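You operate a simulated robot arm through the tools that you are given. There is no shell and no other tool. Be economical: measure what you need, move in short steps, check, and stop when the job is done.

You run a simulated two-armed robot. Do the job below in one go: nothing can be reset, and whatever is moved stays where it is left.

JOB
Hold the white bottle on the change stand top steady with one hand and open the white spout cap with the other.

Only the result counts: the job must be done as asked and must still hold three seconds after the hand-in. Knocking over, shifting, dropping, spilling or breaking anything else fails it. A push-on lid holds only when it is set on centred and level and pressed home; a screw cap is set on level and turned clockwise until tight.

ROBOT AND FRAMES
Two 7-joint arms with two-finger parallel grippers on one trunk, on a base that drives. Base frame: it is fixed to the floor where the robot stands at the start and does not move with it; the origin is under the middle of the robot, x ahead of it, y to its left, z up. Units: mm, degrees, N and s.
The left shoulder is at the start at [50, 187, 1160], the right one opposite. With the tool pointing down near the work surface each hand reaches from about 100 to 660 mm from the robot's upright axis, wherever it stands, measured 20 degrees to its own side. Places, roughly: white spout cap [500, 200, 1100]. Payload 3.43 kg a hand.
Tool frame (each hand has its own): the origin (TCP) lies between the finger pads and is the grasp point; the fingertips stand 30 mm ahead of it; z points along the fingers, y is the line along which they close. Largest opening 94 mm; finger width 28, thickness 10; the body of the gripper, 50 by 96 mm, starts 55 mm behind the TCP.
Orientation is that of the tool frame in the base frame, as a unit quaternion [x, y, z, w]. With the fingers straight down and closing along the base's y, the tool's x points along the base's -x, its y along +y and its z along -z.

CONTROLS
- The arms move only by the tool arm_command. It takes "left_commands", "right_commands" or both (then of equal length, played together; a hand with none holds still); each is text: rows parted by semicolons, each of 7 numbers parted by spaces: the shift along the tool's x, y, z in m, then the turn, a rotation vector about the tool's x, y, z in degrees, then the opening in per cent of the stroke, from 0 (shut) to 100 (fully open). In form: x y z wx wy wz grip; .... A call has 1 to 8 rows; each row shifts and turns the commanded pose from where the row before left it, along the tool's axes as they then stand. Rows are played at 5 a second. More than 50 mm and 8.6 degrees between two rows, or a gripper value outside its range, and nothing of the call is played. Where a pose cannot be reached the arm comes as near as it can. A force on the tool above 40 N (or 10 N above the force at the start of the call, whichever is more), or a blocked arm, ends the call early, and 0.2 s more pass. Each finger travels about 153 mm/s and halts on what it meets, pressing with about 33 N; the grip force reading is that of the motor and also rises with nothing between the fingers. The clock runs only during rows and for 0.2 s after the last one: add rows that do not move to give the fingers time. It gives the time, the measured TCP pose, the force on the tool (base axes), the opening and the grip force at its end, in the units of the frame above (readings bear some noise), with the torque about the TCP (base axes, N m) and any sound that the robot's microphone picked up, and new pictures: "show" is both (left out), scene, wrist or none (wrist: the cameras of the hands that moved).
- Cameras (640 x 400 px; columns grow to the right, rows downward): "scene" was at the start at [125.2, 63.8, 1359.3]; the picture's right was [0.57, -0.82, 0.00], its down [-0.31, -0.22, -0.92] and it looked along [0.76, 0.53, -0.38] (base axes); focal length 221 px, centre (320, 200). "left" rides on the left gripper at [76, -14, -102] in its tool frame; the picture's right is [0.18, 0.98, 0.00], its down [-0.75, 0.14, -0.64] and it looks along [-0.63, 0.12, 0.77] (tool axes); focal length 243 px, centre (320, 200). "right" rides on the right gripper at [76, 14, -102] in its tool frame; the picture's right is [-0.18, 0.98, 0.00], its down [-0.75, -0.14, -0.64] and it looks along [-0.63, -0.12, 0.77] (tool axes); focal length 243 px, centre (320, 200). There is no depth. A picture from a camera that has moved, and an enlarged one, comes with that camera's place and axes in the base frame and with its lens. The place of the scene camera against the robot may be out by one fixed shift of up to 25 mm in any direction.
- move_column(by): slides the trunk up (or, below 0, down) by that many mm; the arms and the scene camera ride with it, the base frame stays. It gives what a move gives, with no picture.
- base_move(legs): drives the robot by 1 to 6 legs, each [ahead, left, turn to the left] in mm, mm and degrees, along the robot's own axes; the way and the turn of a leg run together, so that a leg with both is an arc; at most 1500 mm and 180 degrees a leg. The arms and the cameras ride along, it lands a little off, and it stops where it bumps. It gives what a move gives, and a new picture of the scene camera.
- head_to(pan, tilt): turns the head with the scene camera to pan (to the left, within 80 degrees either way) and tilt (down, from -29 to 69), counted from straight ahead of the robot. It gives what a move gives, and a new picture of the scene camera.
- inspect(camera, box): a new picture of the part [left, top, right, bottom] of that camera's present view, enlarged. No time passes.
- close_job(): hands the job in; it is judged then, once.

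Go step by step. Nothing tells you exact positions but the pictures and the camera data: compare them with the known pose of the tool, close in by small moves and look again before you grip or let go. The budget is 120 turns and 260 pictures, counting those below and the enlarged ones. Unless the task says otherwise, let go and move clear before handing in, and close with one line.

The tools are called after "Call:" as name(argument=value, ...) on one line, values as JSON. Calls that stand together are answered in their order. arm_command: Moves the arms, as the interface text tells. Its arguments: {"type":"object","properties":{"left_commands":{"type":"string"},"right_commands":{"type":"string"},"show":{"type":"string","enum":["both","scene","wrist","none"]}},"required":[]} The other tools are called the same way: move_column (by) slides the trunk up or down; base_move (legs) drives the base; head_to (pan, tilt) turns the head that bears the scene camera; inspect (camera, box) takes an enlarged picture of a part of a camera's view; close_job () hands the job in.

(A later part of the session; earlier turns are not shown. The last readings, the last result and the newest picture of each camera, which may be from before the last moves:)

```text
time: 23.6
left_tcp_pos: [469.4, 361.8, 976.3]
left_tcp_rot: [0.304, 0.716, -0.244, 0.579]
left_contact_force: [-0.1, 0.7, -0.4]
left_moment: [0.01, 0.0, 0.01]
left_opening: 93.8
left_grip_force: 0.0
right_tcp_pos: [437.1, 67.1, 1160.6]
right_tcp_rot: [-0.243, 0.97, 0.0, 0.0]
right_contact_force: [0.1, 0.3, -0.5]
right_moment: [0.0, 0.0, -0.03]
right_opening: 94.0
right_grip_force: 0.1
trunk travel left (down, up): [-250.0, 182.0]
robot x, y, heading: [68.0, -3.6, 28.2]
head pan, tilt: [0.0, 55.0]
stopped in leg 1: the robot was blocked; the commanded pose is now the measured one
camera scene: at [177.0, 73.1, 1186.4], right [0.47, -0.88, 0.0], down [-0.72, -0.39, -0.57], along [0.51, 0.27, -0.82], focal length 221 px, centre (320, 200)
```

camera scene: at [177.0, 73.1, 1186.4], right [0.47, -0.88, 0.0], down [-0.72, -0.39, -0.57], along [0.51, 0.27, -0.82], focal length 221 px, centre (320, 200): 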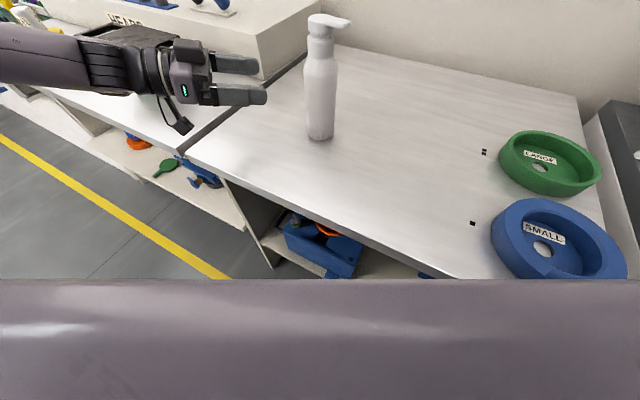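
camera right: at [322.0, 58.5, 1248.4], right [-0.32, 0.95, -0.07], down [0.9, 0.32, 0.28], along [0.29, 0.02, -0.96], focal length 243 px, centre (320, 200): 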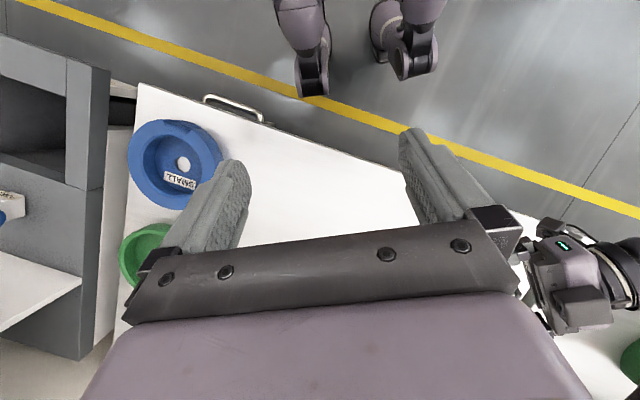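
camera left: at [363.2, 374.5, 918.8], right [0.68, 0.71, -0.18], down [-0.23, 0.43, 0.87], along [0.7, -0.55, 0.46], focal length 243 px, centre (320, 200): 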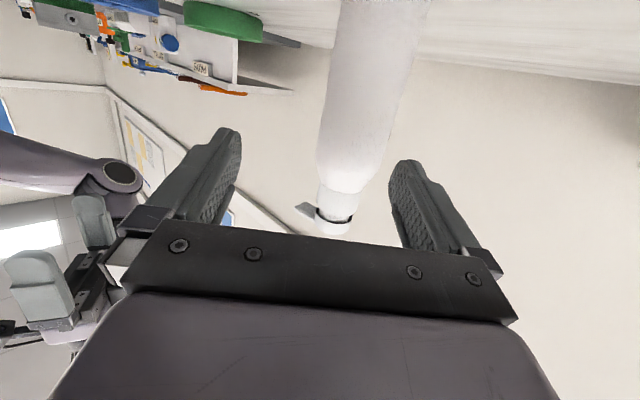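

Blocked after 71 mm, which is enough; bottle undisturbed. Align laterally and approach partially.

Call:
arm_command(left_commands="0.015 -0.01 0.025 0 0 0 100; 0.012 -0.01 0.025 0 0 0 100; 0 0 0 0 0 0 100")

```text
time: 24.4
left_tcp_pos: [484.4, 315.7, 938.0]
left_tcp_rot: [0.303, 0.716, -0.243, 0.58]
left_contact_force: [1.3, 0.7, -0.5]
left_moment: [-0.01, 0.02, 0.04]
left_opening: 94.0
left_grip_force: 0.1
right_tcp_pos: [437.2, 67.0, 1159.8]
right_tcp_rot: [-0.243, 0.97, -0.001, -0.001]
right_contact_force: [0.3, 0.7, -0.7]
right_moment: [0.0, 0.0, 0.02]
right_opening: 94.0
right_grip_force: 0.0
trunk travel left (down, up): [-250.0, 182.0]
robot x, y, heading: [72.8, 2.1, 28.4]
head pan, tilt: [0.0, 55.0]
camera scene: at [177.3, 73.1, 1186.4], right [0.47, -0.88, 0.0], down [-0.72, -0.39, -0.57], along [0.51, 0.27, -0.82], focal length 221 px, centre (320, 200)
camera left: at [392.3, 389.1, 884.9], right [0.68, 0.71, -0.18], down [-0.23, 0.43, 0.87], along [0.7, -0.55, 0.46], focal length 243 px, centre (320, 200)
```

scene: 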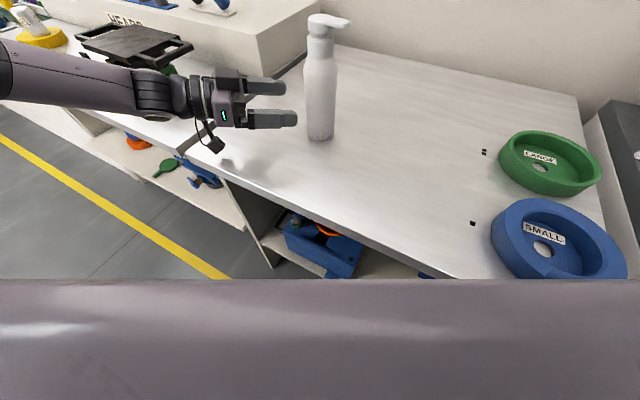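
left: 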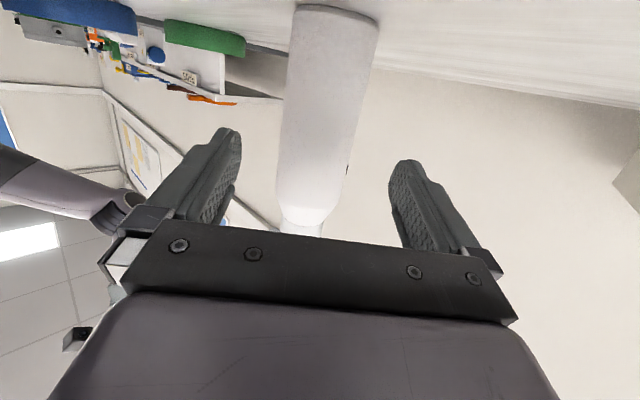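

Bottle is centred between the fingers; advance to straddle it.

Call:
arm_command(left_commands="-0.008 0.0005 0.037 0 0 0 100; -0.008 0.0005 0.037 0 0 0 100; 0 0 0 0 0 0 100")

```text
time: 25.2
left_tcp_pos: [508.4, 272.6, 954.0]
left_tcp_rot: [0.303, 0.716, -0.243, 0.58]
left_contact_force: [1.0, 0.0, -0.1]
left_moment: [-0.01, -0.03, 0.0]
left_opening: 94.0
left_grip_force: 0.2
left hand out of reach, approached as far as the arm can: row 1, 2
right_tcp_pos: [437.1, 67.6, 1161.8]
right_tcp_rot: [-0.242, 0.97, 0.0, 0.0]
right_contact_force: [0.9, -0.7, 0.0]
right_moment: [0.04, 0.0, 0.02]
right_opening: 94.1
right_grip_force: 0.1
trunk travel left (down, up): [-250.0, 182.0]
robot x, y, heading: [71.2, -0.1, 28.3]
head pan, tilt: [0.0, 55.0]
camera scene: at [177.1, 73.0, 1186.4], right [0.47, -0.88, 0.0], down [-0.72, -0.39, -0.57], along [0.51, 0.27, -0.82], focal length 221 px, centre (320, 200)
camera left: at [416.5, 345.3, 900.6], right [0.68, 0.71, -0.18], down [-0.23, 0.43, 0.87], along [0.7, -0.55, 0.46], focal length 243 px, centre (320, 200)
```

scene: 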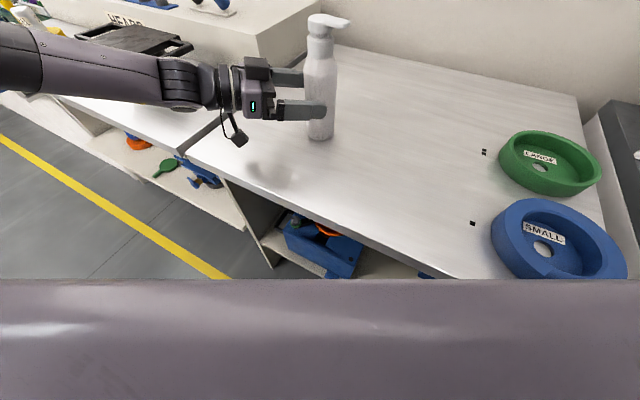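
left: 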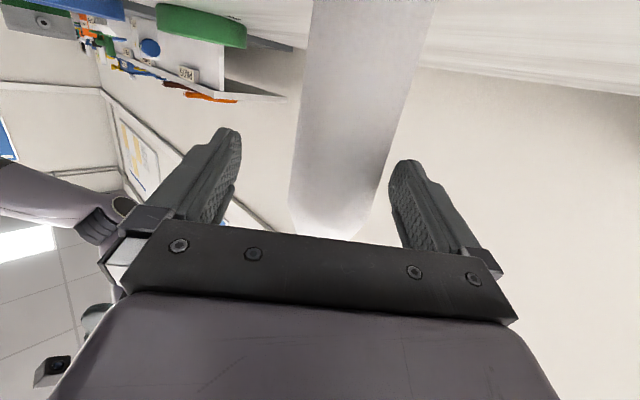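

About 30 mm short with a lateral offset. I'll retreat the left hand, turn the base 10° right (left shoulder moves forward), and re-approach.

Call:
arm_command(left_commands="0.0078 0.003 -0.0367 0 0 0 100; 0.0078 0 -0.0367 0 0 0 100; 0.0078 0 -0.0367 0 0 0 100; 0.0078 0 -0.0367 0 0 0 100; 0 0 0 0 0 0 100", show="none")

Call:
base_move(legs=[[-5, 2, 0], [0, 0, -10]])

```text
time: 26.4
left_tcp_pos: [405.4, 381.4, 954.7]
left_tcp_rot: [0.304, 0.716, -0.244, 0.579]
left_contact_force: [-0.3, -0.5, 0.5]
left_moment: [0.01, -0.04, -0.01]
left_opening: 94.1
left_grip_force: 0.0
right_tcp_pos: [438.6, 67.9, 1160.2]
right_tcp_rot: [-0.243, 0.97, 0.0, -0.001]
right_contact_force: [0.4, -0.5, -0.2]
right_moment: [0.02, -0.01, 0.02]
right_opening: 94.0
right_grip_force: 0.0
trunk travel left (down, up): [-250.0, 182.0]
robot x, y, heading: [69.5, 0.7, 28.2]
head pan, tilt: [0.0, 55.0]
```

```text
time: 27.8
left_tcp_pos: [460.7, 318.7, 954.1]
left_tcp_rot: [0.364, 0.687, -0.292, 0.556]
left_contact_force: [0.4, 0.1, 0.1]
left_moment: [0.0, 0.0, -0.02]
left_opening: 93.9
left_grip_force: 0.1
right_tcp_pos: [437.6, 3.2, 1160.7]
right_tcp_rot: [-0.158, 0.988, 0.001, -0.001]
right_contact_force: [0.5, -0.6, -0.1]
right_moment: [0.02, -0.03, -0.01]
right_opening: 93.7
right_grip_force: 0.1
trunk travel left (down, up): [-250.0, 182.0]
robot x, y, heading: [63.0, -2.0, 18.2]
head pan, tilt: [0.0, 55.0]
camera scene: at [180.9, 51.6, 1186.4], right [0.31, -0.95, 0.0], down [-0.78, -0.26, -0.57], along [0.54, 0.18, -0.82], focal length 221 px, centre (320, 200)
```

scene: 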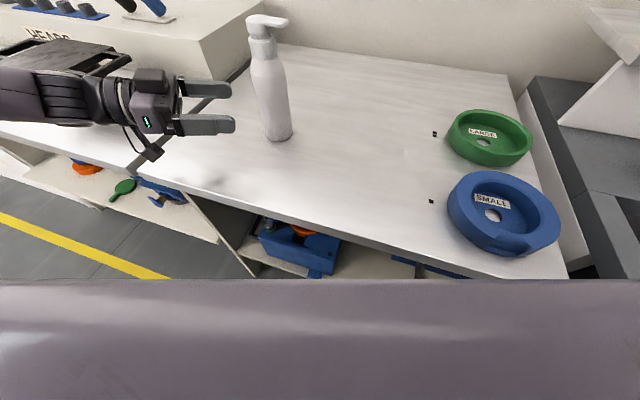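

Now yaw the left hand to point at the bottle (~-36°).

Call:
arm_command(left_commands="0 0 -0.02 -6.5 0 -1.4 100; 0 0 0 -6.5 0 -1.4 100; 0.005 0 0 -6.5 0 -1.4 100; 0 0 0 0 0 0 100")

```text
time: 28.8
left_tcp_pos: [449.5, 334.3, 953.1]
left_tcp_rot: [0.24, 0.74, -0.192, 0.598]
left_contact_force: [-0.2, 0.7, -0.2]
left_moment: [0.03, 0.02, 0.0]
left_opening: 94.0
left_grip_force: 0.0
right_tcp_pos: [438.1, 3.6, 1160.9]
right_tcp_rot: [-0.157, 0.988, 0.0, -0.001]
right_contact_force: [-0.1, 0.1, 0.2]
right_moment: [0.0, 0.04, 0.0]
right_opening: 94.0
right_grip_force: 0.0
trunk travel left (down, up): [-250.0, 182.0]
robot x, y, heading: [63.4, -0.6, 18.3]
head pan, tilt: [0.0, 55.0]
camera scene: at [180.8, 51.7, 1186.4], right [0.31, -0.95, 0.0], down [-0.78, -0.26, -0.57], along [0.54, 0.18, -0.82], focal length 221 px, centre (320, 200)
camera left: at [345.2, 391.0, 899.3], right [0.54, 0.82, -0.18], down [-0.3, 0.39, 0.87], along [0.78, -0.42, 0.46], focal length 243 px, centre (320, 200)
```

scene: 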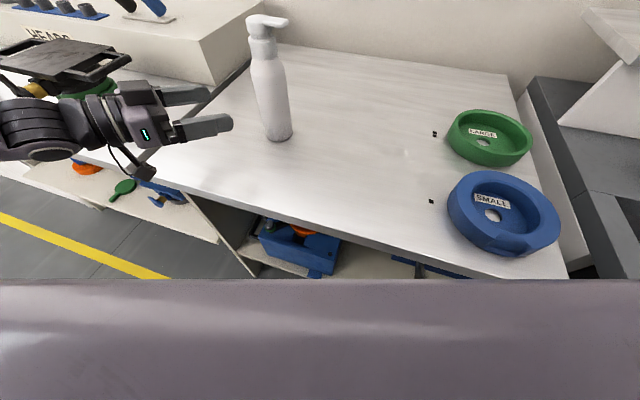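
left: 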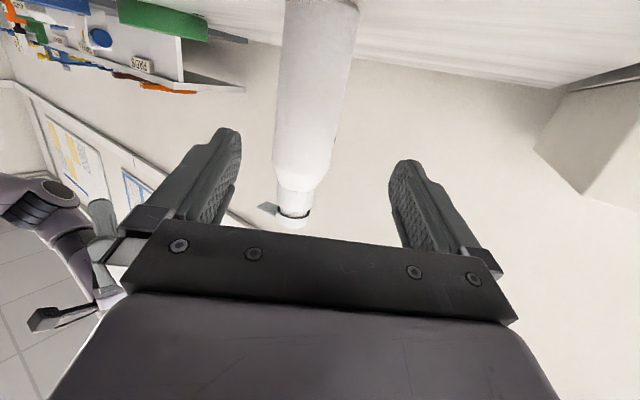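

Aligned; 117 mm to go, 8 mm right. Advance in three rows.

Call:
arm_command(left_commands="-0.005 -0.005 0.0377 0 0 0 100; -0.005 -0.003 0.0377 0 0 0 100; 0 0 0 0 0 0 100")

```text
time: 29.6
left_tcp_pos: [508.1, 286.1, 947.0]
left_tcp_rot: [0.242, 0.739, -0.195, 0.597]
left_contact_force: [0.2, 0.6, -0.6]
left_moment: [-0.02, 0.04, -0.05]
left_opening: 94.0
left_grip_force: 0.0
left hand out of reach, approached as far as the arm can: row 2
right_tcp_pos: [437.7, 3.7, 1160.2]
right_tcp_rot: [-0.159, 0.987, -0.001, -0.001]
right_contact_force: [-0.2, -0.2, 0.2]
right_moment: [-0.01, 0.0, 0.0]
right_opening: 94.1
right_grip_force: 0.0
trunk travel left (down, up): [-250.0, 182.0]
robot x, y, heading: [66.8, -2.5, 18.3]
head pan, tilt: [0.0, 55.0]
camera scene: at [180.7, 51.8, 1186.4], right [0.31, -0.95, 0.0], down [-0.78, -0.26, -0.57], along [0.54, 0.18, -0.82], focal length 221 px, centre (320, 200)
camera left: at [405.1, 342.9, 893.8], right [0.55, 0.82, -0.18], down [-0.3, 0.39, 0.87], along [0.78, -0.43, 0.46], focal length 243 px, centre (320, 200)
```

scene: 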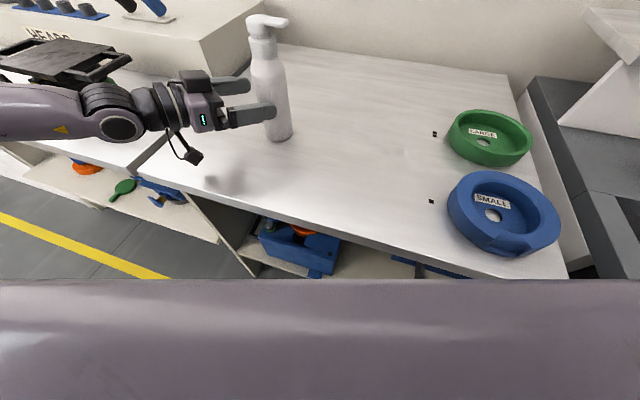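
left: 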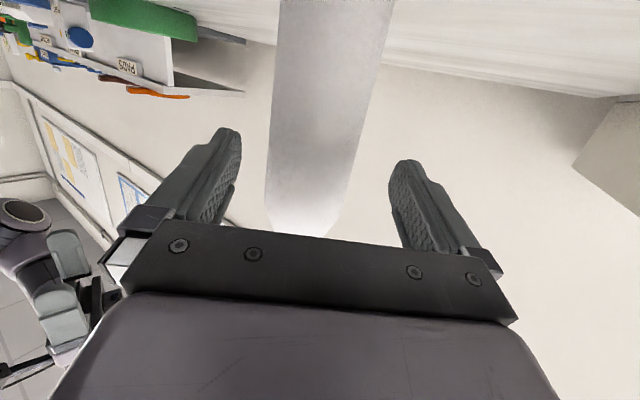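

Still ~40 mm short. Test whether a lower trunk helps: raise the hand 60 mm relative, lower trunk 60 mm, advance.

Call:
arm_command(left_commands="-0.029 0 -0.012 0 0 0 100; -0.03 0 -0.012 0 0 0 100; 0 0 0 0 0 0 100", show="none")

Call:
move_column(by=-60)

Call:
arm_command(left_commands="-0.005 -0.001 0.022 0 0 0 100; -0.005 0 0.022 0 0 0 100; 0 0 0 0 0 0 100")

```text
time: 30.4
left_tcp_pos: [498.4, 293.9, 1010.8]
left_tcp_rot: [0.24, 0.74, -0.193, 0.598]
left_contact_force: [-0.1, -0.4, 0.2]
left_moment: [0.03, 0.01, 0.0]
left_opening: 94.2
left_grip_force: 0.0
right_tcp_pos: [438.4, 3.5, 1160.0]
right_tcp_rot: [-0.158, 0.988, 0.0, -0.001]
right_contact_force: [0.6, 0.0, 0.0]
right_moment: [-0.01, 0.02, 0.03]
right_opening: 94.1
right_grip_force: 0.1
trunk travel left (down, up): [-250.0, 182.0]
robot x, y, heading: [66.7, -1.7, 18.4]
head pan, tilt: [0.0, 55.0]
```

```text
time: 31.4
left_tcp_pos: [498.3, 294.8, 950.1]
left_tcp_rot: [0.24, 0.739, -0.193, 0.599]
left_contact_force: [-0.4, -0.2, -0.7]
left_moment: [0.0, 0.0, -0.01]
left_opening: 93.9
left_grip_force: 0.0
right_tcp_pos: [438.1, 2.9, 1101.3]
right_tcp_rot: [-0.158, 0.987, 0.0, -0.001]
right_contact_force: [0.2, 0.5, 0.2]
right_moment: [0.01, 0.03, 0.02]
right_opening: 94.1
right_grip_force: 0.0
trunk travel left (down, up): [-190.0, 242.0]
robot x, y, heading: [66.7, -4.0, 18.2]
head pan, tilt: [0.0, 55.0]
```

```text
time: 32.2
left_tcp_pos: [535.1, 267.3, 951.7]
left_tcp_rot: [0.239, 0.739, -0.192, 0.599]
left_contact_force: [0.2, -0.7, 0.1]
left_moment: [0.01, -0.02, -0.03]
left_opening: 93.8
left_grip_force: 0.1
right_tcp_pos: [438.8, 2.5, 1099.8]
right_tcp_rot: [-0.158, 0.987, 0.0, -0.001]
right_contact_force: [-0.1, 0.8, -0.4]
right_moment: [0.0, 0.02, 0.01]
right_opening: 94.0
right_grip_force: 0.0
trunk travel left (down, up): [-190.0, 242.0]
robot x, y, heading: [64.3, -0.2, 18.2]
head pan, tilt: [0.0, 55.0]
camera scene: at [180.8, 51.7, 1126.4], right [0.31, -0.95, 0.0], down [-0.78, -0.26, -0.57], along [0.54, 0.18, -0.82], focal length 221 px, centre (320, 200)
camera left: at [431.8, 323.2, 898.4], right [0.54, 0.82, -0.18], down [-0.3, 0.39, 0.87], along [0.78, -0.42, 0.46], focal length 243 px, centre (320, 200)
```

scene: 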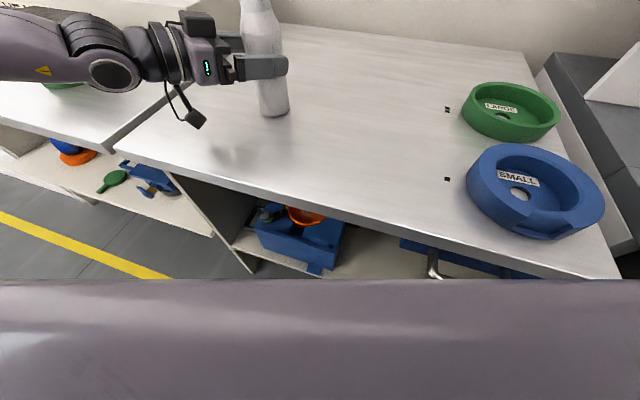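
left: 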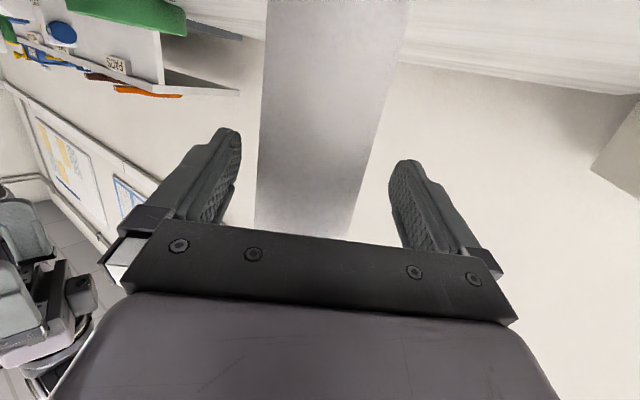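

The left hand now straddles the bottle. Before gripping, I check that the right hand reaches above the cap, and tilt the head up to see it.

Call:
arm_command(right_commands="0 0 -0.045 0 0 0 100; 0 0 -0.045 0 0 0 100; -0.0295 0.0352 0 0 0 0 100; -0.0295 0.0352 0 0 0 0 100; -0.0295 0.0352 0 0 0 0 100; -0.0295 0.0352 0 0 0 0 100; -0.0295 0.0352 0 0 0 0 100; 0 0 0 0 0 0 100", show="wrist")

Call:
head_to(pan=12, tilt=30)

```text
time: 34.2
left_tcp_pos: [534.9, 266.0, 951.9]
left_tcp_rot: [0.239, 0.74, -0.192, 0.599]
left_contact_force: [0.1, -1.5, 0.3]
left_moment: [-0.02, 0.0, 0.0]
left_opening: 93.9
left_grip_force: 0.0
right_tcp_pos: [479.8, 129.4, 1159.3]
right_tcp_rot: [-0.142, 0.989, 0.03, 0.008]
right_contact_force: [-0.4, -0.2, -0.1]
right_moment: [-0.01, -0.01, -0.02]
right_opening: 94.0
right_grip_force: 0.2
right hand out of reach, approached as far as the arm can: row 4, 5, 6, 7
trunk travel left (down, up): [-190.0, 242.0]
robot x, y, heading: [66.3, 1.4, 18.0]
head pan, tilt: [0.0, 55.0]
stopped in row 8 (right hand): the arm was blocked; the commanded pose is now the measured one
camera right: at [402.1, 115.1, 1261.2], right [-0.1, 0.99, 0.06], down [0.76, 0.03, 0.65], along [0.65, 0.11, -0.76], focal length 243 px, centre (320, 200)
```

right: 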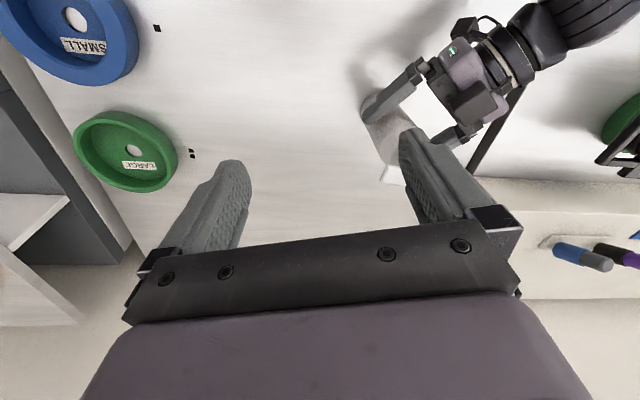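

```text
time: 35.1
left_tcp_pos: [535.2, 267.4, 949.8]
left_tcp_rot: [0.24, 0.739, -0.193, 0.6]
left_contact_force: [-0.6, -0.8, 0.4]
left_moment: [-0.02, -0.05, -0.03]
left_opening: 93.8
left_grip_force: 0.0
right_tcp_pos: [479.6, 131.0, 1158.4]
right_tcp_rot: [-0.141, 0.99, 0.028, 0.008]
right_contact_force: [0.0, 0.2, -0.2]
right_moment: [0.0, 0.02, 0.02]
right_opening: 94.0
right_grip_force: 0.1
trunk travel left (down, up): [-190.0, 242.0]
robot x, y, heading: [62.0, -0.3, 18.3]
head pan, tilt: [12.0, 30.0]
camera scene: at [190.4, 74.7, 1162.3], right [0.5, -0.86, 0.0], down [-0.43, -0.25, -0.87], along [0.75, 0.44, -0.5], focal length 221 px, centre (320, 200)
```

scene: 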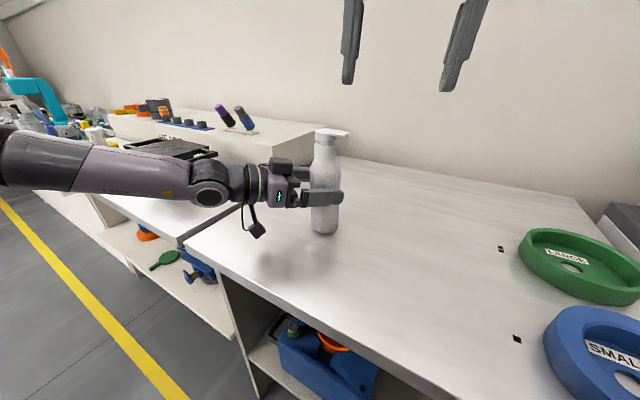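

The right hand can't reach top-down with this trunk height; a flatter right hand will be needed. I look closely at the cap first.

Call:
inspect(camera="scene", box=[295, 115, 365, 165])

Call:
inspect(camera="right", box=[345, 80, 435, 200])

```text
8.00 times, centred on (330, 140) of scene
camera zoom: at [190.4, 74.7, 1162.3], right [0.5, -0.86, 0.0], down [-0.43, -0.25, -0.87], along [0.75, 0.44, -0.5], focal length 1768 px, centre (240, 680)
```

zoom: 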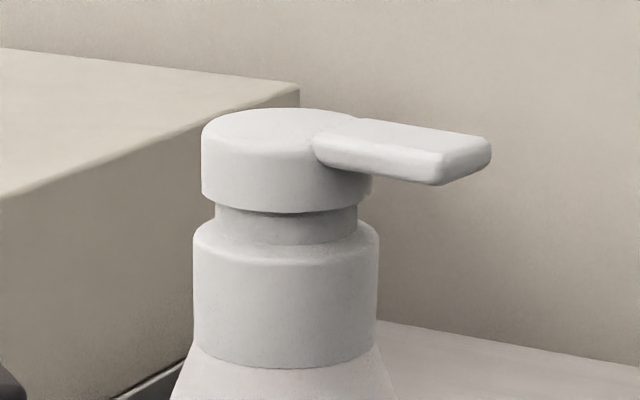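

```text
3.33 times, centred on (390, 140) of right
camera zoom: at [402.0, 116.4, 1260.0], right [-0.1, 0.99, 0.06], down [0.76, 0.04, 0.65], along [0.64, 0.11, -0.76], focal length 809 px, centre (87, 400)
```

zoom: 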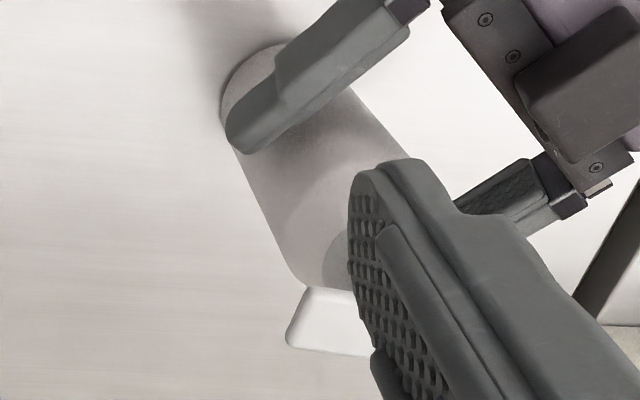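

The lever projects ~20 mm beyond the disc, tip about [555, 220, 1046]. I'll grip the bottle now with the left hand, and pitch the right hand (fingers closed) as a poker.

Call:
arm_command(left_commands="0 0 0 0 0 0 70; 0 0 0 0 0 0 60; 0 0 0 0 0 0 50; 0 0 0 0 0 0 40; 0 0 0 0 0 0 40; 0 0 0 0 0 0 40; 0 0 0 0 0 0 40", right_commands="0 0 0 0 -8 0 60; 0 0 0 0 -8 0 20; 0 0 0 0 -8 0 0; 0 0 0 0 -8 0 0; 0 0 0 0 -8 0 0; 0 0 0 0 -8 0 0; 0 0 0 0 0 0 0")

```text
time: 36.7
left_tcp_pos: [534.2, 266.5, 951.6]
left_tcp_rot: [0.239, 0.739, -0.192, 0.6]
left_contact_force: [-0.2, -1.8, 3.0]
left_moment: [-0.25, 0.13, 0.02]
left_opening: 58.5
left_grip_force: 33.2
right_tcp_pos: [478.1, 131.3, 1157.4]
right_tcp_rot: [-0.119, 0.9, 0.083, 0.411]
right_contact_force: [0.1, -0.3, 0.3]
right_moment: [-0.01, -0.03, -0.01]
right_opening: 0.2
right_grip_force: 33.1
trunk travel left (down, up): [-190.0, 242.0]
robot x, y, heading: [67.1, 2.5, 18.5]
head pan, tilt: [12.0, 30.0]
camera scene: at [190.2, 74.5, 1162.5], right [0.51, -0.86, 0.0], down [-0.43, -0.25, -0.87], along [0.75, 0.44, -0.5], focal length 221 px, centre (320, 200)
camera right: at [352.0, 108.3, 1167.4], right [-0.16, 0.97, 0.19], down [0.06, -0.18, 0.98], along [0.99, 0.17, -0.02], focal length 243 px, centre (320, 200)
camera left: at [431.6, 323.0, 898.9], right [0.54, 0.82, -0.18], down [-0.3, 0.39, 0.87], along [0.78, -0.42, 0.46], focal length 243 px, centre (320, 200)
```

scene: 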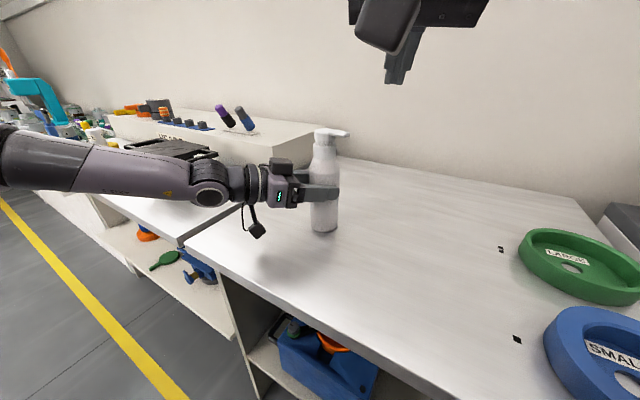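
right: 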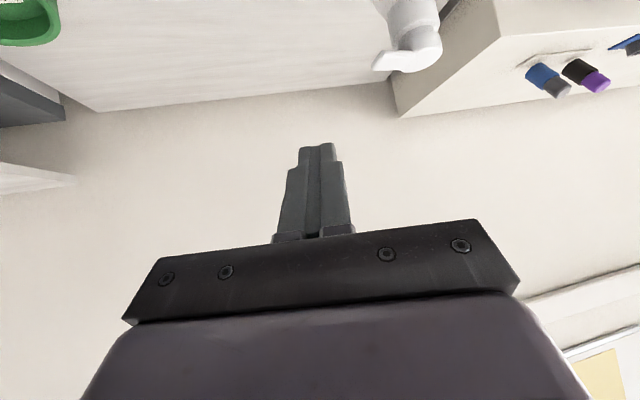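
left: 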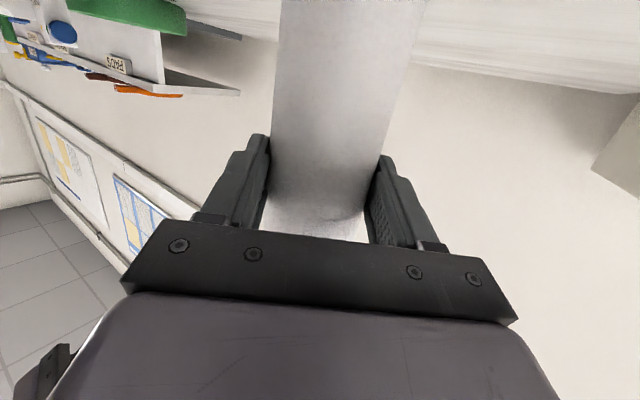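

Bottle gripped (58.5 mm). Now I bring the right poker down beside the lever's near side.

Call:
arm_command(right_commands="0.0195 0.0207 0.0286 0 0 0 0; 0.0195 0.0207 0.0286 0 0 0 0; 0.0195 0.0207 0.0286 0 0 0 0; 0 0 0 0 0 0 0")

```text
time: 37.7
left_tcp_pos: [535.5, 267.6, 952.0]
left_tcp_rot: [0.239, 0.739, -0.192, 0.599]
left_contact_force: [0.4, -0.6, 4.3]
left_moment: [-0.21, 0.07, 0.0]
left_opening: 58.4
left_grip_force: 33.1
right_tcp_pos: [486.1, 205.3, 1060.0]
right_tcp_rot: [-0.12, 0.9, 0.083, 0.41]
right_contact_force: [0.0, -0.3, 0.0]
right_moment: [0.02, 0.0, 0.03]
right_opening: 0.1
right_grip_force: 32.9
trunk travel left (down, up): [-190.0, 242.0]
robot x, y, heading: [64.4, -0.8, 18.3]
head pan, tilt: [12.0, 30.0]
camera scene: at [190.2, 74.6, 1162.5], right [0.51, -0.86, 0.0], down [-0.43, -0.25, -0.87], along [0.75, 0.44, -0.5], focal length 221 px, centre (320, 200)
camera right: at [359.8, 181.7, 1070.8], right [-0.16, 0.97, 0.19], down [0.06, -0.18, 0.98], along [0.99, 0.17, -0.03], focal length 243 px, centre (320, 200)
```

scene: 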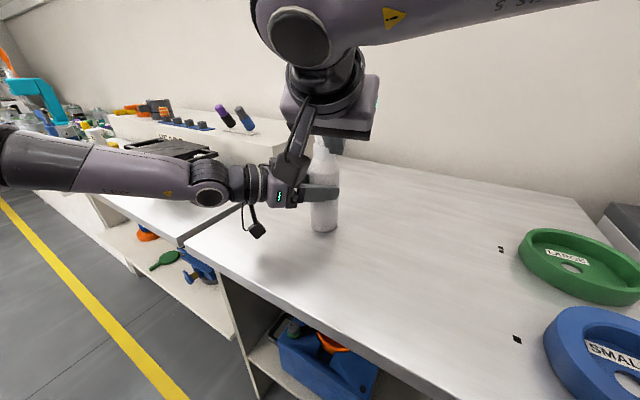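
right: 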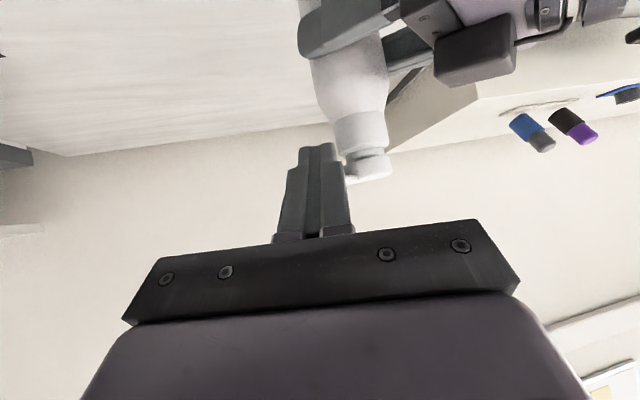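

Reach is good. Enlarge to see lever vs fingertips.

Call:
inspect(camera="right", box=[260, 100, 420, 200])

```text
4.00 times, centred on (340, 150) of right
camera zoom: at [359.8, 181.7, 1070.8], right [-0.16, 0.97, 0.19], down [0.06, -0.18, 0.98], along [0.99, 0.17, -0.03], focal length 970 px, centre (240, 400)
```

zoom: 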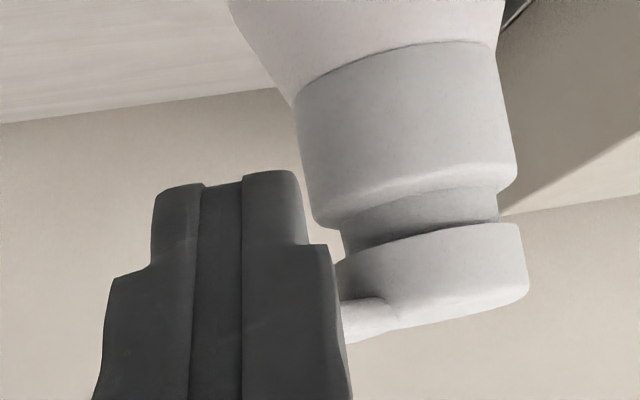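

Fingertips level with the lever. Push gently along +x (counter-clockwise turn of the spout) and watch forces.

Call:
arm_command(right_commands="-0.0067 0 0.0074 0 0 0 0; -0.0067 0 0.0074 0 0 0 0; -0.0054 0 0.006 0 0 0 0; -0.0054 0 0.006 0 0 0 0; 0 0 0 0 0 0 0")

Call:
inspect(camera="right", box=[260, 100, 420, 200])

```text
time: 38.9
left_tcp_pos: [534.8, 266.5, 952.6]
left_tcp_rot: [0.241, 0.738, -0.193, 0.6]
left_contact_force: [0.1, 0.3, 3.2]
left_moment: [-0.1, -0.15, -0.03]
left_opening: 57.7
left_grip_force: 33.1
right_tcp_pos: [520.4, 214.9, 1062.6]
right_tcp_rot: [-0.119, 0.901, 0.082, 0.41]
right_contact_force: [0.9, -0.1, -0.3]
right_moment: [-0.02, 0.02, 0.01]
right_opening: 0.0
right_grip_force: 33.5
trunk travel left (down, up): [-190.0, 242.0]
robot x, y, heading: [67.1, -0.6, 18.3]
head pan, tilt: [12.0, 30.0]
camera scene: at [190.2, 74.6, 1162.4], right [0.51, -0.86, 0.0], down [-0.43, -0.25, -0.87], along [0.75, 0.44, -0.5], focal length 221 px, centre (320, 200)
camera right: at [394.1, 190.8, 1072.1], right [-0.16, 0.97, 0.19], down [0.06, -0.18, 0.98], along [0.99, 0.17, -0.03], focal length 243 px, centre (320, 200)
```

scene: 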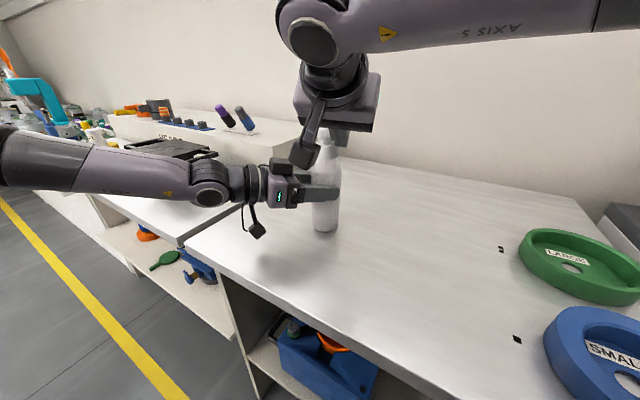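
right: 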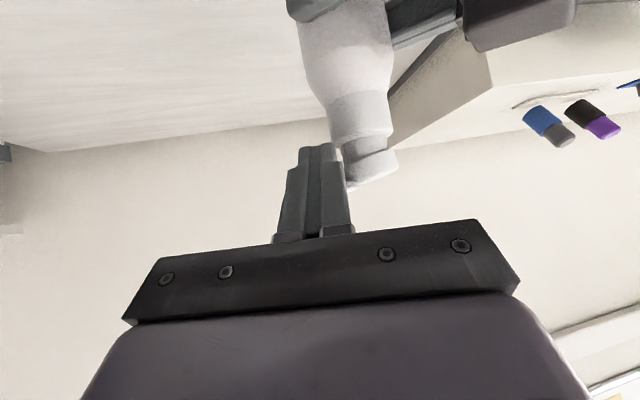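

```text
4.00 times, centred on (340, 150) of right
camera zoom: at [394.1, 190.8, 1072.1], right [-0.16, 0.97, 0.19], down [0.06, -0.18, 0.98], along [0.99, 0.17, -0.03], focal length 970 px, centre (240, 400)
```

zoom: 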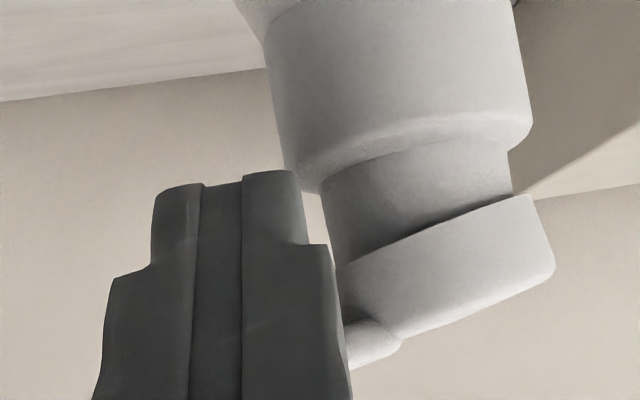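

The whole head is tilting up on the lever side — it's a flip-up cap hinged on the far side. I'll lift under the lever.

Call:
arm_command(right_commands="-0.0045 0 -0.004 0 0 0 0; -0.0045 0 -0.004 0 0 0 0; -0.0045 0 -0.004 0 0 0 0; 0 0 0 0 0 0 0")

Call:
inspect(camera="right", box=[260, 100, 420, 200])

Call:
inspect(camera="scene", box=[280, 100, 380, 200])

```text
time: 39.9
left_tcp_pos: [534.8, 266.5, 951.5]
left_tcp_rot: [0.24, 0.739, -0.192, 0.599]
left_contact_force: [-0.7, -1.2, 1.9]
left_moment: [-0.23, -0.08, -0.07]
left_opening: 57.7
left_grip_force: 33.0
right_tcp_pos: [520.8, 213.4, 1081.0]
right_tcp_rot: [-0.12, 0.9, 0.084, 0.41]
right_contact_force: [0.5, 0.3, 0.8]
right_moment: [-0.03, 0.01, 0.01]
right_opening: 0.1
right_grip_force: 32.8
trunk travel left (down, up): [-190.0, 242.0]
robot x, y, heading: [66.2, 2.6, 18.3]
head pan, tilt: [12.0, 30.0]
camera scene: at [190.2, 74.5, 1162.5], right [0.51, -0.86, 0.0], down [-0.43, -0.25, -0.87], along [0.75, 0.44, -0.5], focal length 221 px, centre (320, 200)
camera right: at [394.1, 189.7, 1090.3], right [-0.16, 0.97, 0.19], down [0.06, -0.18, 0.98], along [0.99, 0.17, -0.03], focal length 243 px, centre (320, 200)
```

scene: 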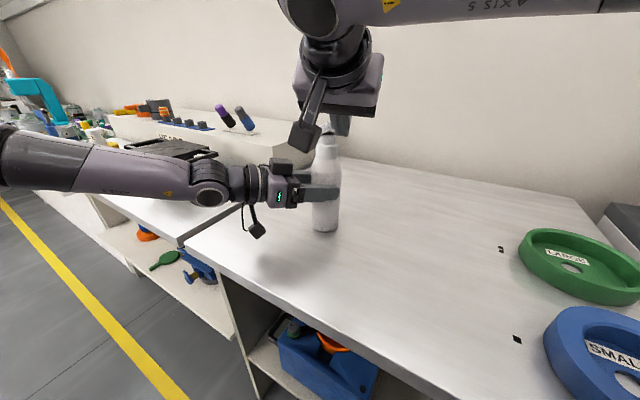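
right: 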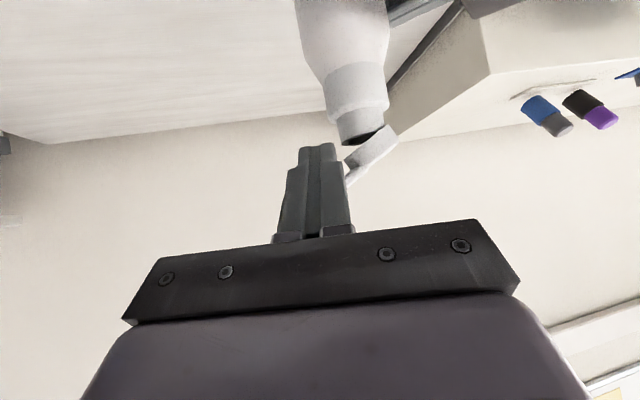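

```text
4.00 times, centred on (340, 150) of right
camera zoom: at [394.1, 189.7, 1090.3], right [-0.16, 0.97, 0.19], down [0.06, -0.18, 0.98], along [0.99, 0.17, -0.03], focal length 970 px, centre (240, 400)
```

zoom: 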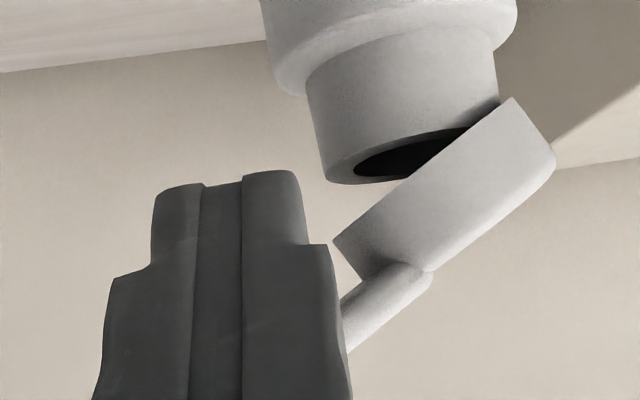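

```text
4.00 times, centred on (330, 150) of scene
camera zoom: at [190.2, 74.5, 1162.5], right [0.51, -0.86, 0.0], down [-0.43, -0.25, -0.87], along [0.75, 0.44, -0.5], focal length 884 px, centre (280, 400)
```

zoom: 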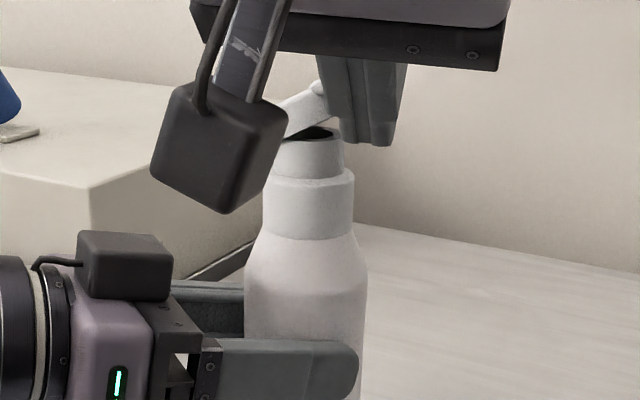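

The lid is open ~40°, hinge on the far (+y) side. Continue up and toward +y along the arc.

Call:
arm_command(right_commands="-0.006 0.006 -0.0054 0 0 0 0; -0.006 0.008 -0.0054 0 0 0 0; -0.0045 0.01 -0.004 0 0 0 0; -0.003 0.01 -0.0027 0 0 0 0; -0.003 0.01 -0.0027 0 0 0 0; 0 0 0 0 0 0 0")

Call:
inspect(camera="right", box=[260, 60, 460, 200])

```text
time: 41.3
left_tcp_pos: [534.8, 267.9, 951.4]
left_tcp_rot: [0.239, 0.739, -0.192, 0.599]
left_contact_force: [-1.0, -0.8, 1.5]
left_moment: [-0.13, -0.1, -0.03]
left_opening: 57.8
left_grip_force: 32.7
right_tcp_pos: [507.1, 253.3, 1111.8]
right_tcp_rot: [-0.12, 0.901, 0.083, 0.41]
right_contact_force: [-0.7, 0.3, 0.2]
right_moment: [0.03, 0.0, -0.01]
right_opening: 0.2
right_grip_force: 32.5
trunk travel left (down, up): [-190.0, 242.0]
robot x, y, heading: [63.9, -0.3, 18.3]
head pan, tilt: [12.0, 30.0]
camera scene: at [190.2, 74.7, 1162.5], right [0.51, -0.86, 0.0], down [-0.43, -0.25, -0.87], along [0.75, 0.44, -0.5], focal length 221 px, centre (320, 200)
camera right: at [379.5, 230.3, 1121.8], right [-0.16, 0.97, 0.19], down [0.06, -0.18, 0.98], along [0.99, 0.17, -0.03], focal length 243 px, centre (320, 200)
```

scene: 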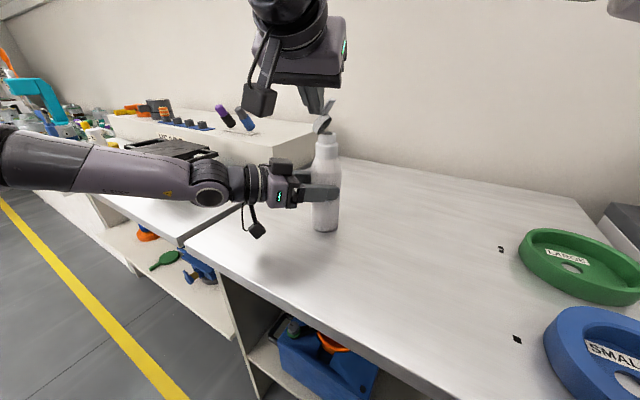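
right: 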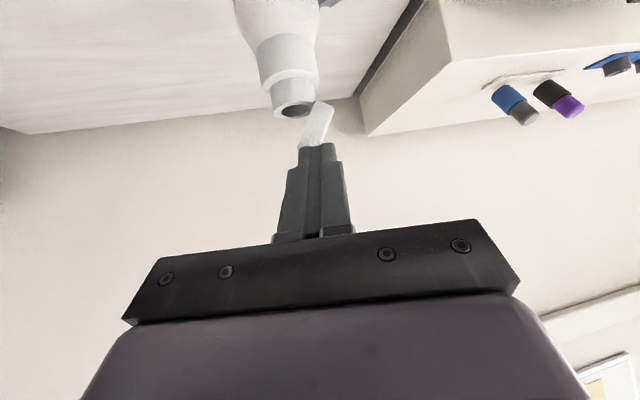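

```text
2.86 times, centred on (360, 130) of right
camera zoom: at [379.5, 230.3, 1121.8], right [-0.16, 0.97, 0.19], down [0.06, -0.18, 0.98], along [0.99, 0.17, -0.03], focal length 693 px, centre (206, 400)
```

zoom: 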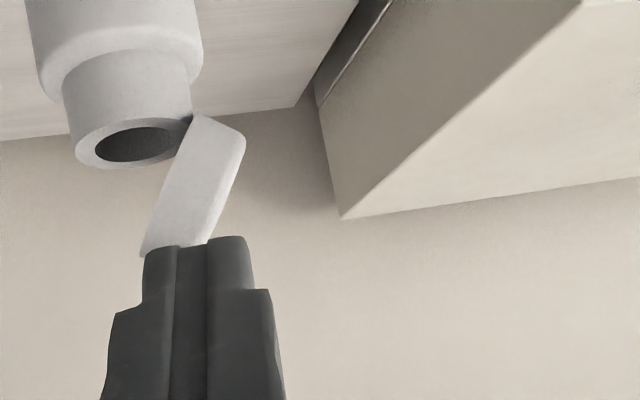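

Call:
inspect(camera="scene", box=[280, 70, 380, 170])

```text
4.00 times, centred on (330, 120) of scene
camera zoom: at [190.2, 74.7, 1162.5], right [0.51, -0.86, 0.0], down [-0.43, -0.25, -0.87], along [0.75, 0.44, -0.5], focal length 884 px, centre (280, 520)
```

zoom: 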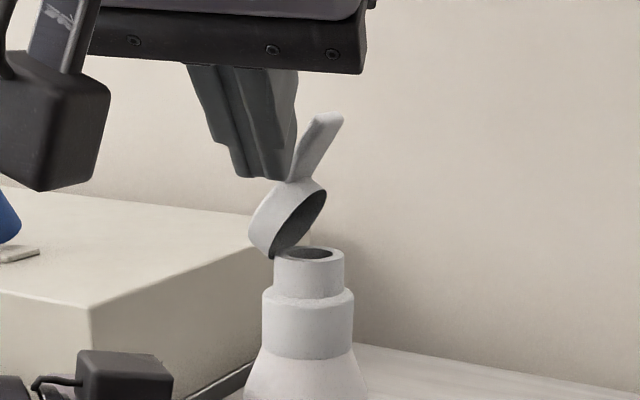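

The lid is at ~60° and stays; the finger slipped past the side. I reposition the finger on the lever's inner side to push it further.

Call:
arm_command(right_commands="0.02 0 -0.0223 0 0 0 0; 0.0075 -0.0275 0.0067 0 0 0 0; 0.0075 -0.0275 0.0067 0 0 0 0; -0.015 0 0.0167 0 0 0 0; -0.015 0 0.0167 0 0 0 0; 0 0 0 0 0 0 0")

Call:
inspect(camera="scene", box=[280, 70, 380, 170])

```text
time: 42.7
left_tcp_pos: [534.9, 266.9, 952.1]
left_tcp_rot: [0.24, 0.739, -0.193, 0.599]
left_contact_force: [0.0, -1.0, 1.0]
left_moment: [-0.13, -0.11, -0.02]
left_opening: 57.4
left_grip_force: 32.7
right_tcp_pos: [536.2, 206.1, 1089.5]
right_tcp_rot: [-0.12, 0.9, 0.083, 0.41]
right_contact_force: [0.6, 0.7, 0.0]
right_moment: [0.01, 0.04, 0.01]
right_opening: 0.2
right_grip_force: 33.6
trunk travel left (down, up): [-190.0, 242.0]
robot x, y, heading: [64.5, 3.1, 18.1]
head pan, tilt: [12.0, 30.0]
camera scene: at [190.4, 74.6, 1162.4], right [0.51, -0.86, 0.0], down [-0.43, -0.25, -0.87], along [0.75, 0.44, -0.5], focal length 221 px, centre (320, 200)
camera right: at [410.3, 183.3, 1099.2], right [-0.16, 0.97, 0.19], down [0.06, -0.18, 0.98], along [0.99, 0.17, -0.03], focal length 243 px, centre (320, 200)
```

scene: 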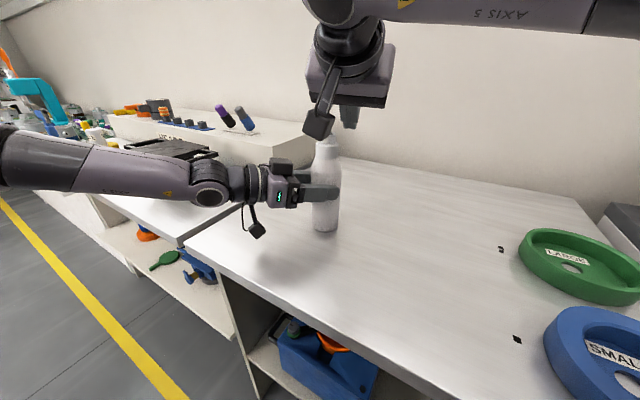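
right: 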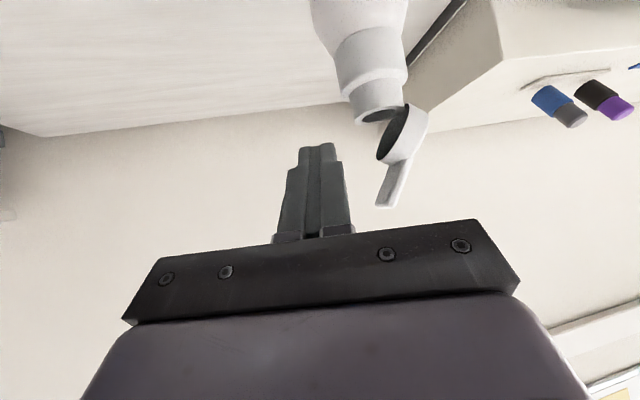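

```text
4.00 times, centred on (330, 120) of scene
camera zoom: at [190.4, 74.6, 1162.4], right [0.51, -0.86, 0.0], down [-0.43, -0.25, -0.87], along [0.75, 0.44, -0.5], focal length 884 px, centre (280, 520)
```

zoom: 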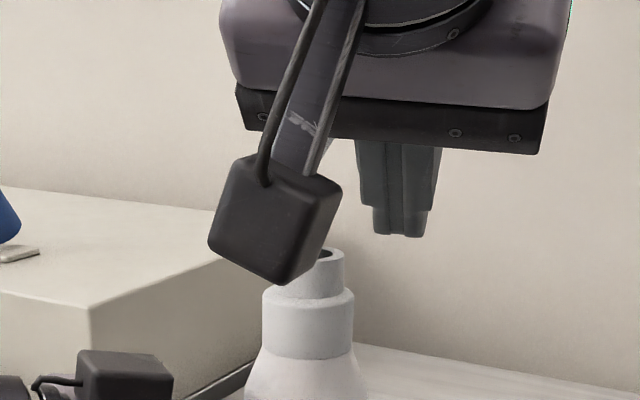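

Finger is on the inner side of the lid; push toward +y.

Call:
arm_command(right_commands="0 0.012 0 0 0 0 0; 0 0.012 0 0 0 0 0; 0 0.01 0 0 0 0 0; 0 0.01 0 0 0 0 0; 0 0.01 0 0 0 0 0; 0 0.01 0 0 0 0 0; 0 0 0 0 0 0 0")

Call:
inspect(camera="right", box=[260, 60, 460, 200])

```text
time: 44.3
left_tcp_pos: [535.5, 267.0, 951.5]
left_tcp_rot: [0.24, 0.739, -0.192, 0.599]
left_contact_force: [-0.5, -0.4, 0.6]
left_moment: [-0.06, 0.01, 0.0]
left_opening: 57.8
left_grip_force: 32.5
right_tcp_pos: [520.6, 268.0, 1092.7]
right_tcp_rot: [-0.119, 0.9, 0.084, 0.41]
right_contact_force: [-0.2, -0.4, 0.3]
right_moment: [0.01, -0.01, -0.03]
right_opening: 0.1
right_grip_force: 32.5
trunk travel left (down, up): [-190.0, 242.0]
robot x, y, heading: [62.1, 2.0, 18.1]
head pan, tilt: [12.0, 30.0]
camera scene: at [190.3, 74.7, 1162.4], right [0.51, -0.86, 0.0], down [-0.43, -0.25, -0.87], along [0.75, 0.44, -0.5], focal length 221 px, centre (320, 200)
camera right: at [394.2, 243.7, 1103.2], right [-0.16, 0.97, 0.19], down [0.06, -0.19, 0.98], along [0.99, 0.17, -0.03], focal length 243 px, centre (320, 200)
```

scene: 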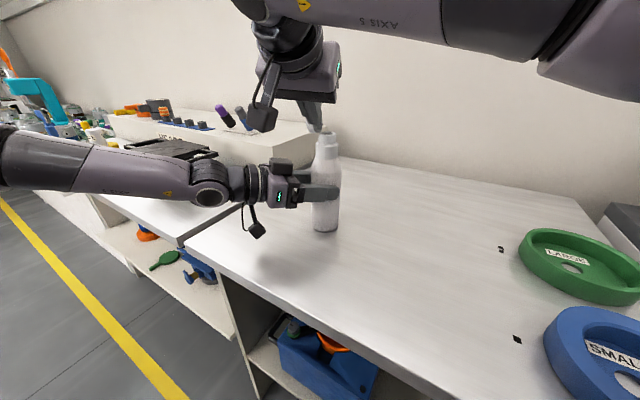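
right: 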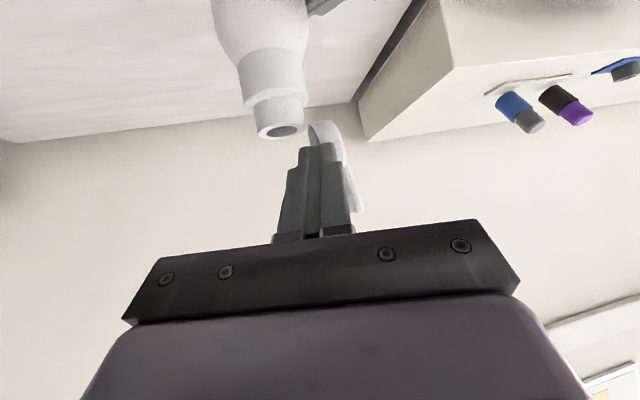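

```text
2.86 times, centred on (360, 130) of right
camera zoom: at [394.2, 243.7, 1103.2], right [-0.16, 0.97, 0.19], down [0.06, -0.19, 0.98], along [0.99, 0.17, -0.03], focal length 693 px, centre (206, 400)
```

zoom: 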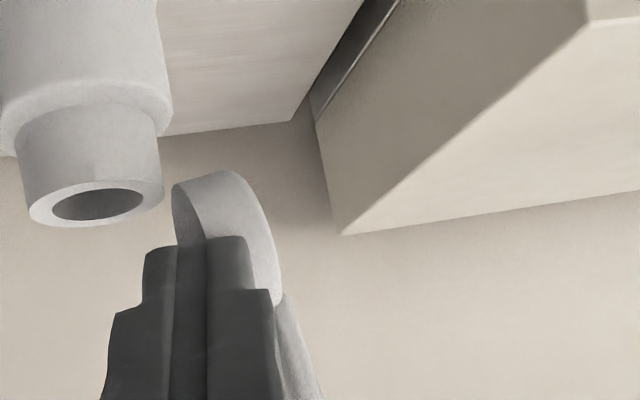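

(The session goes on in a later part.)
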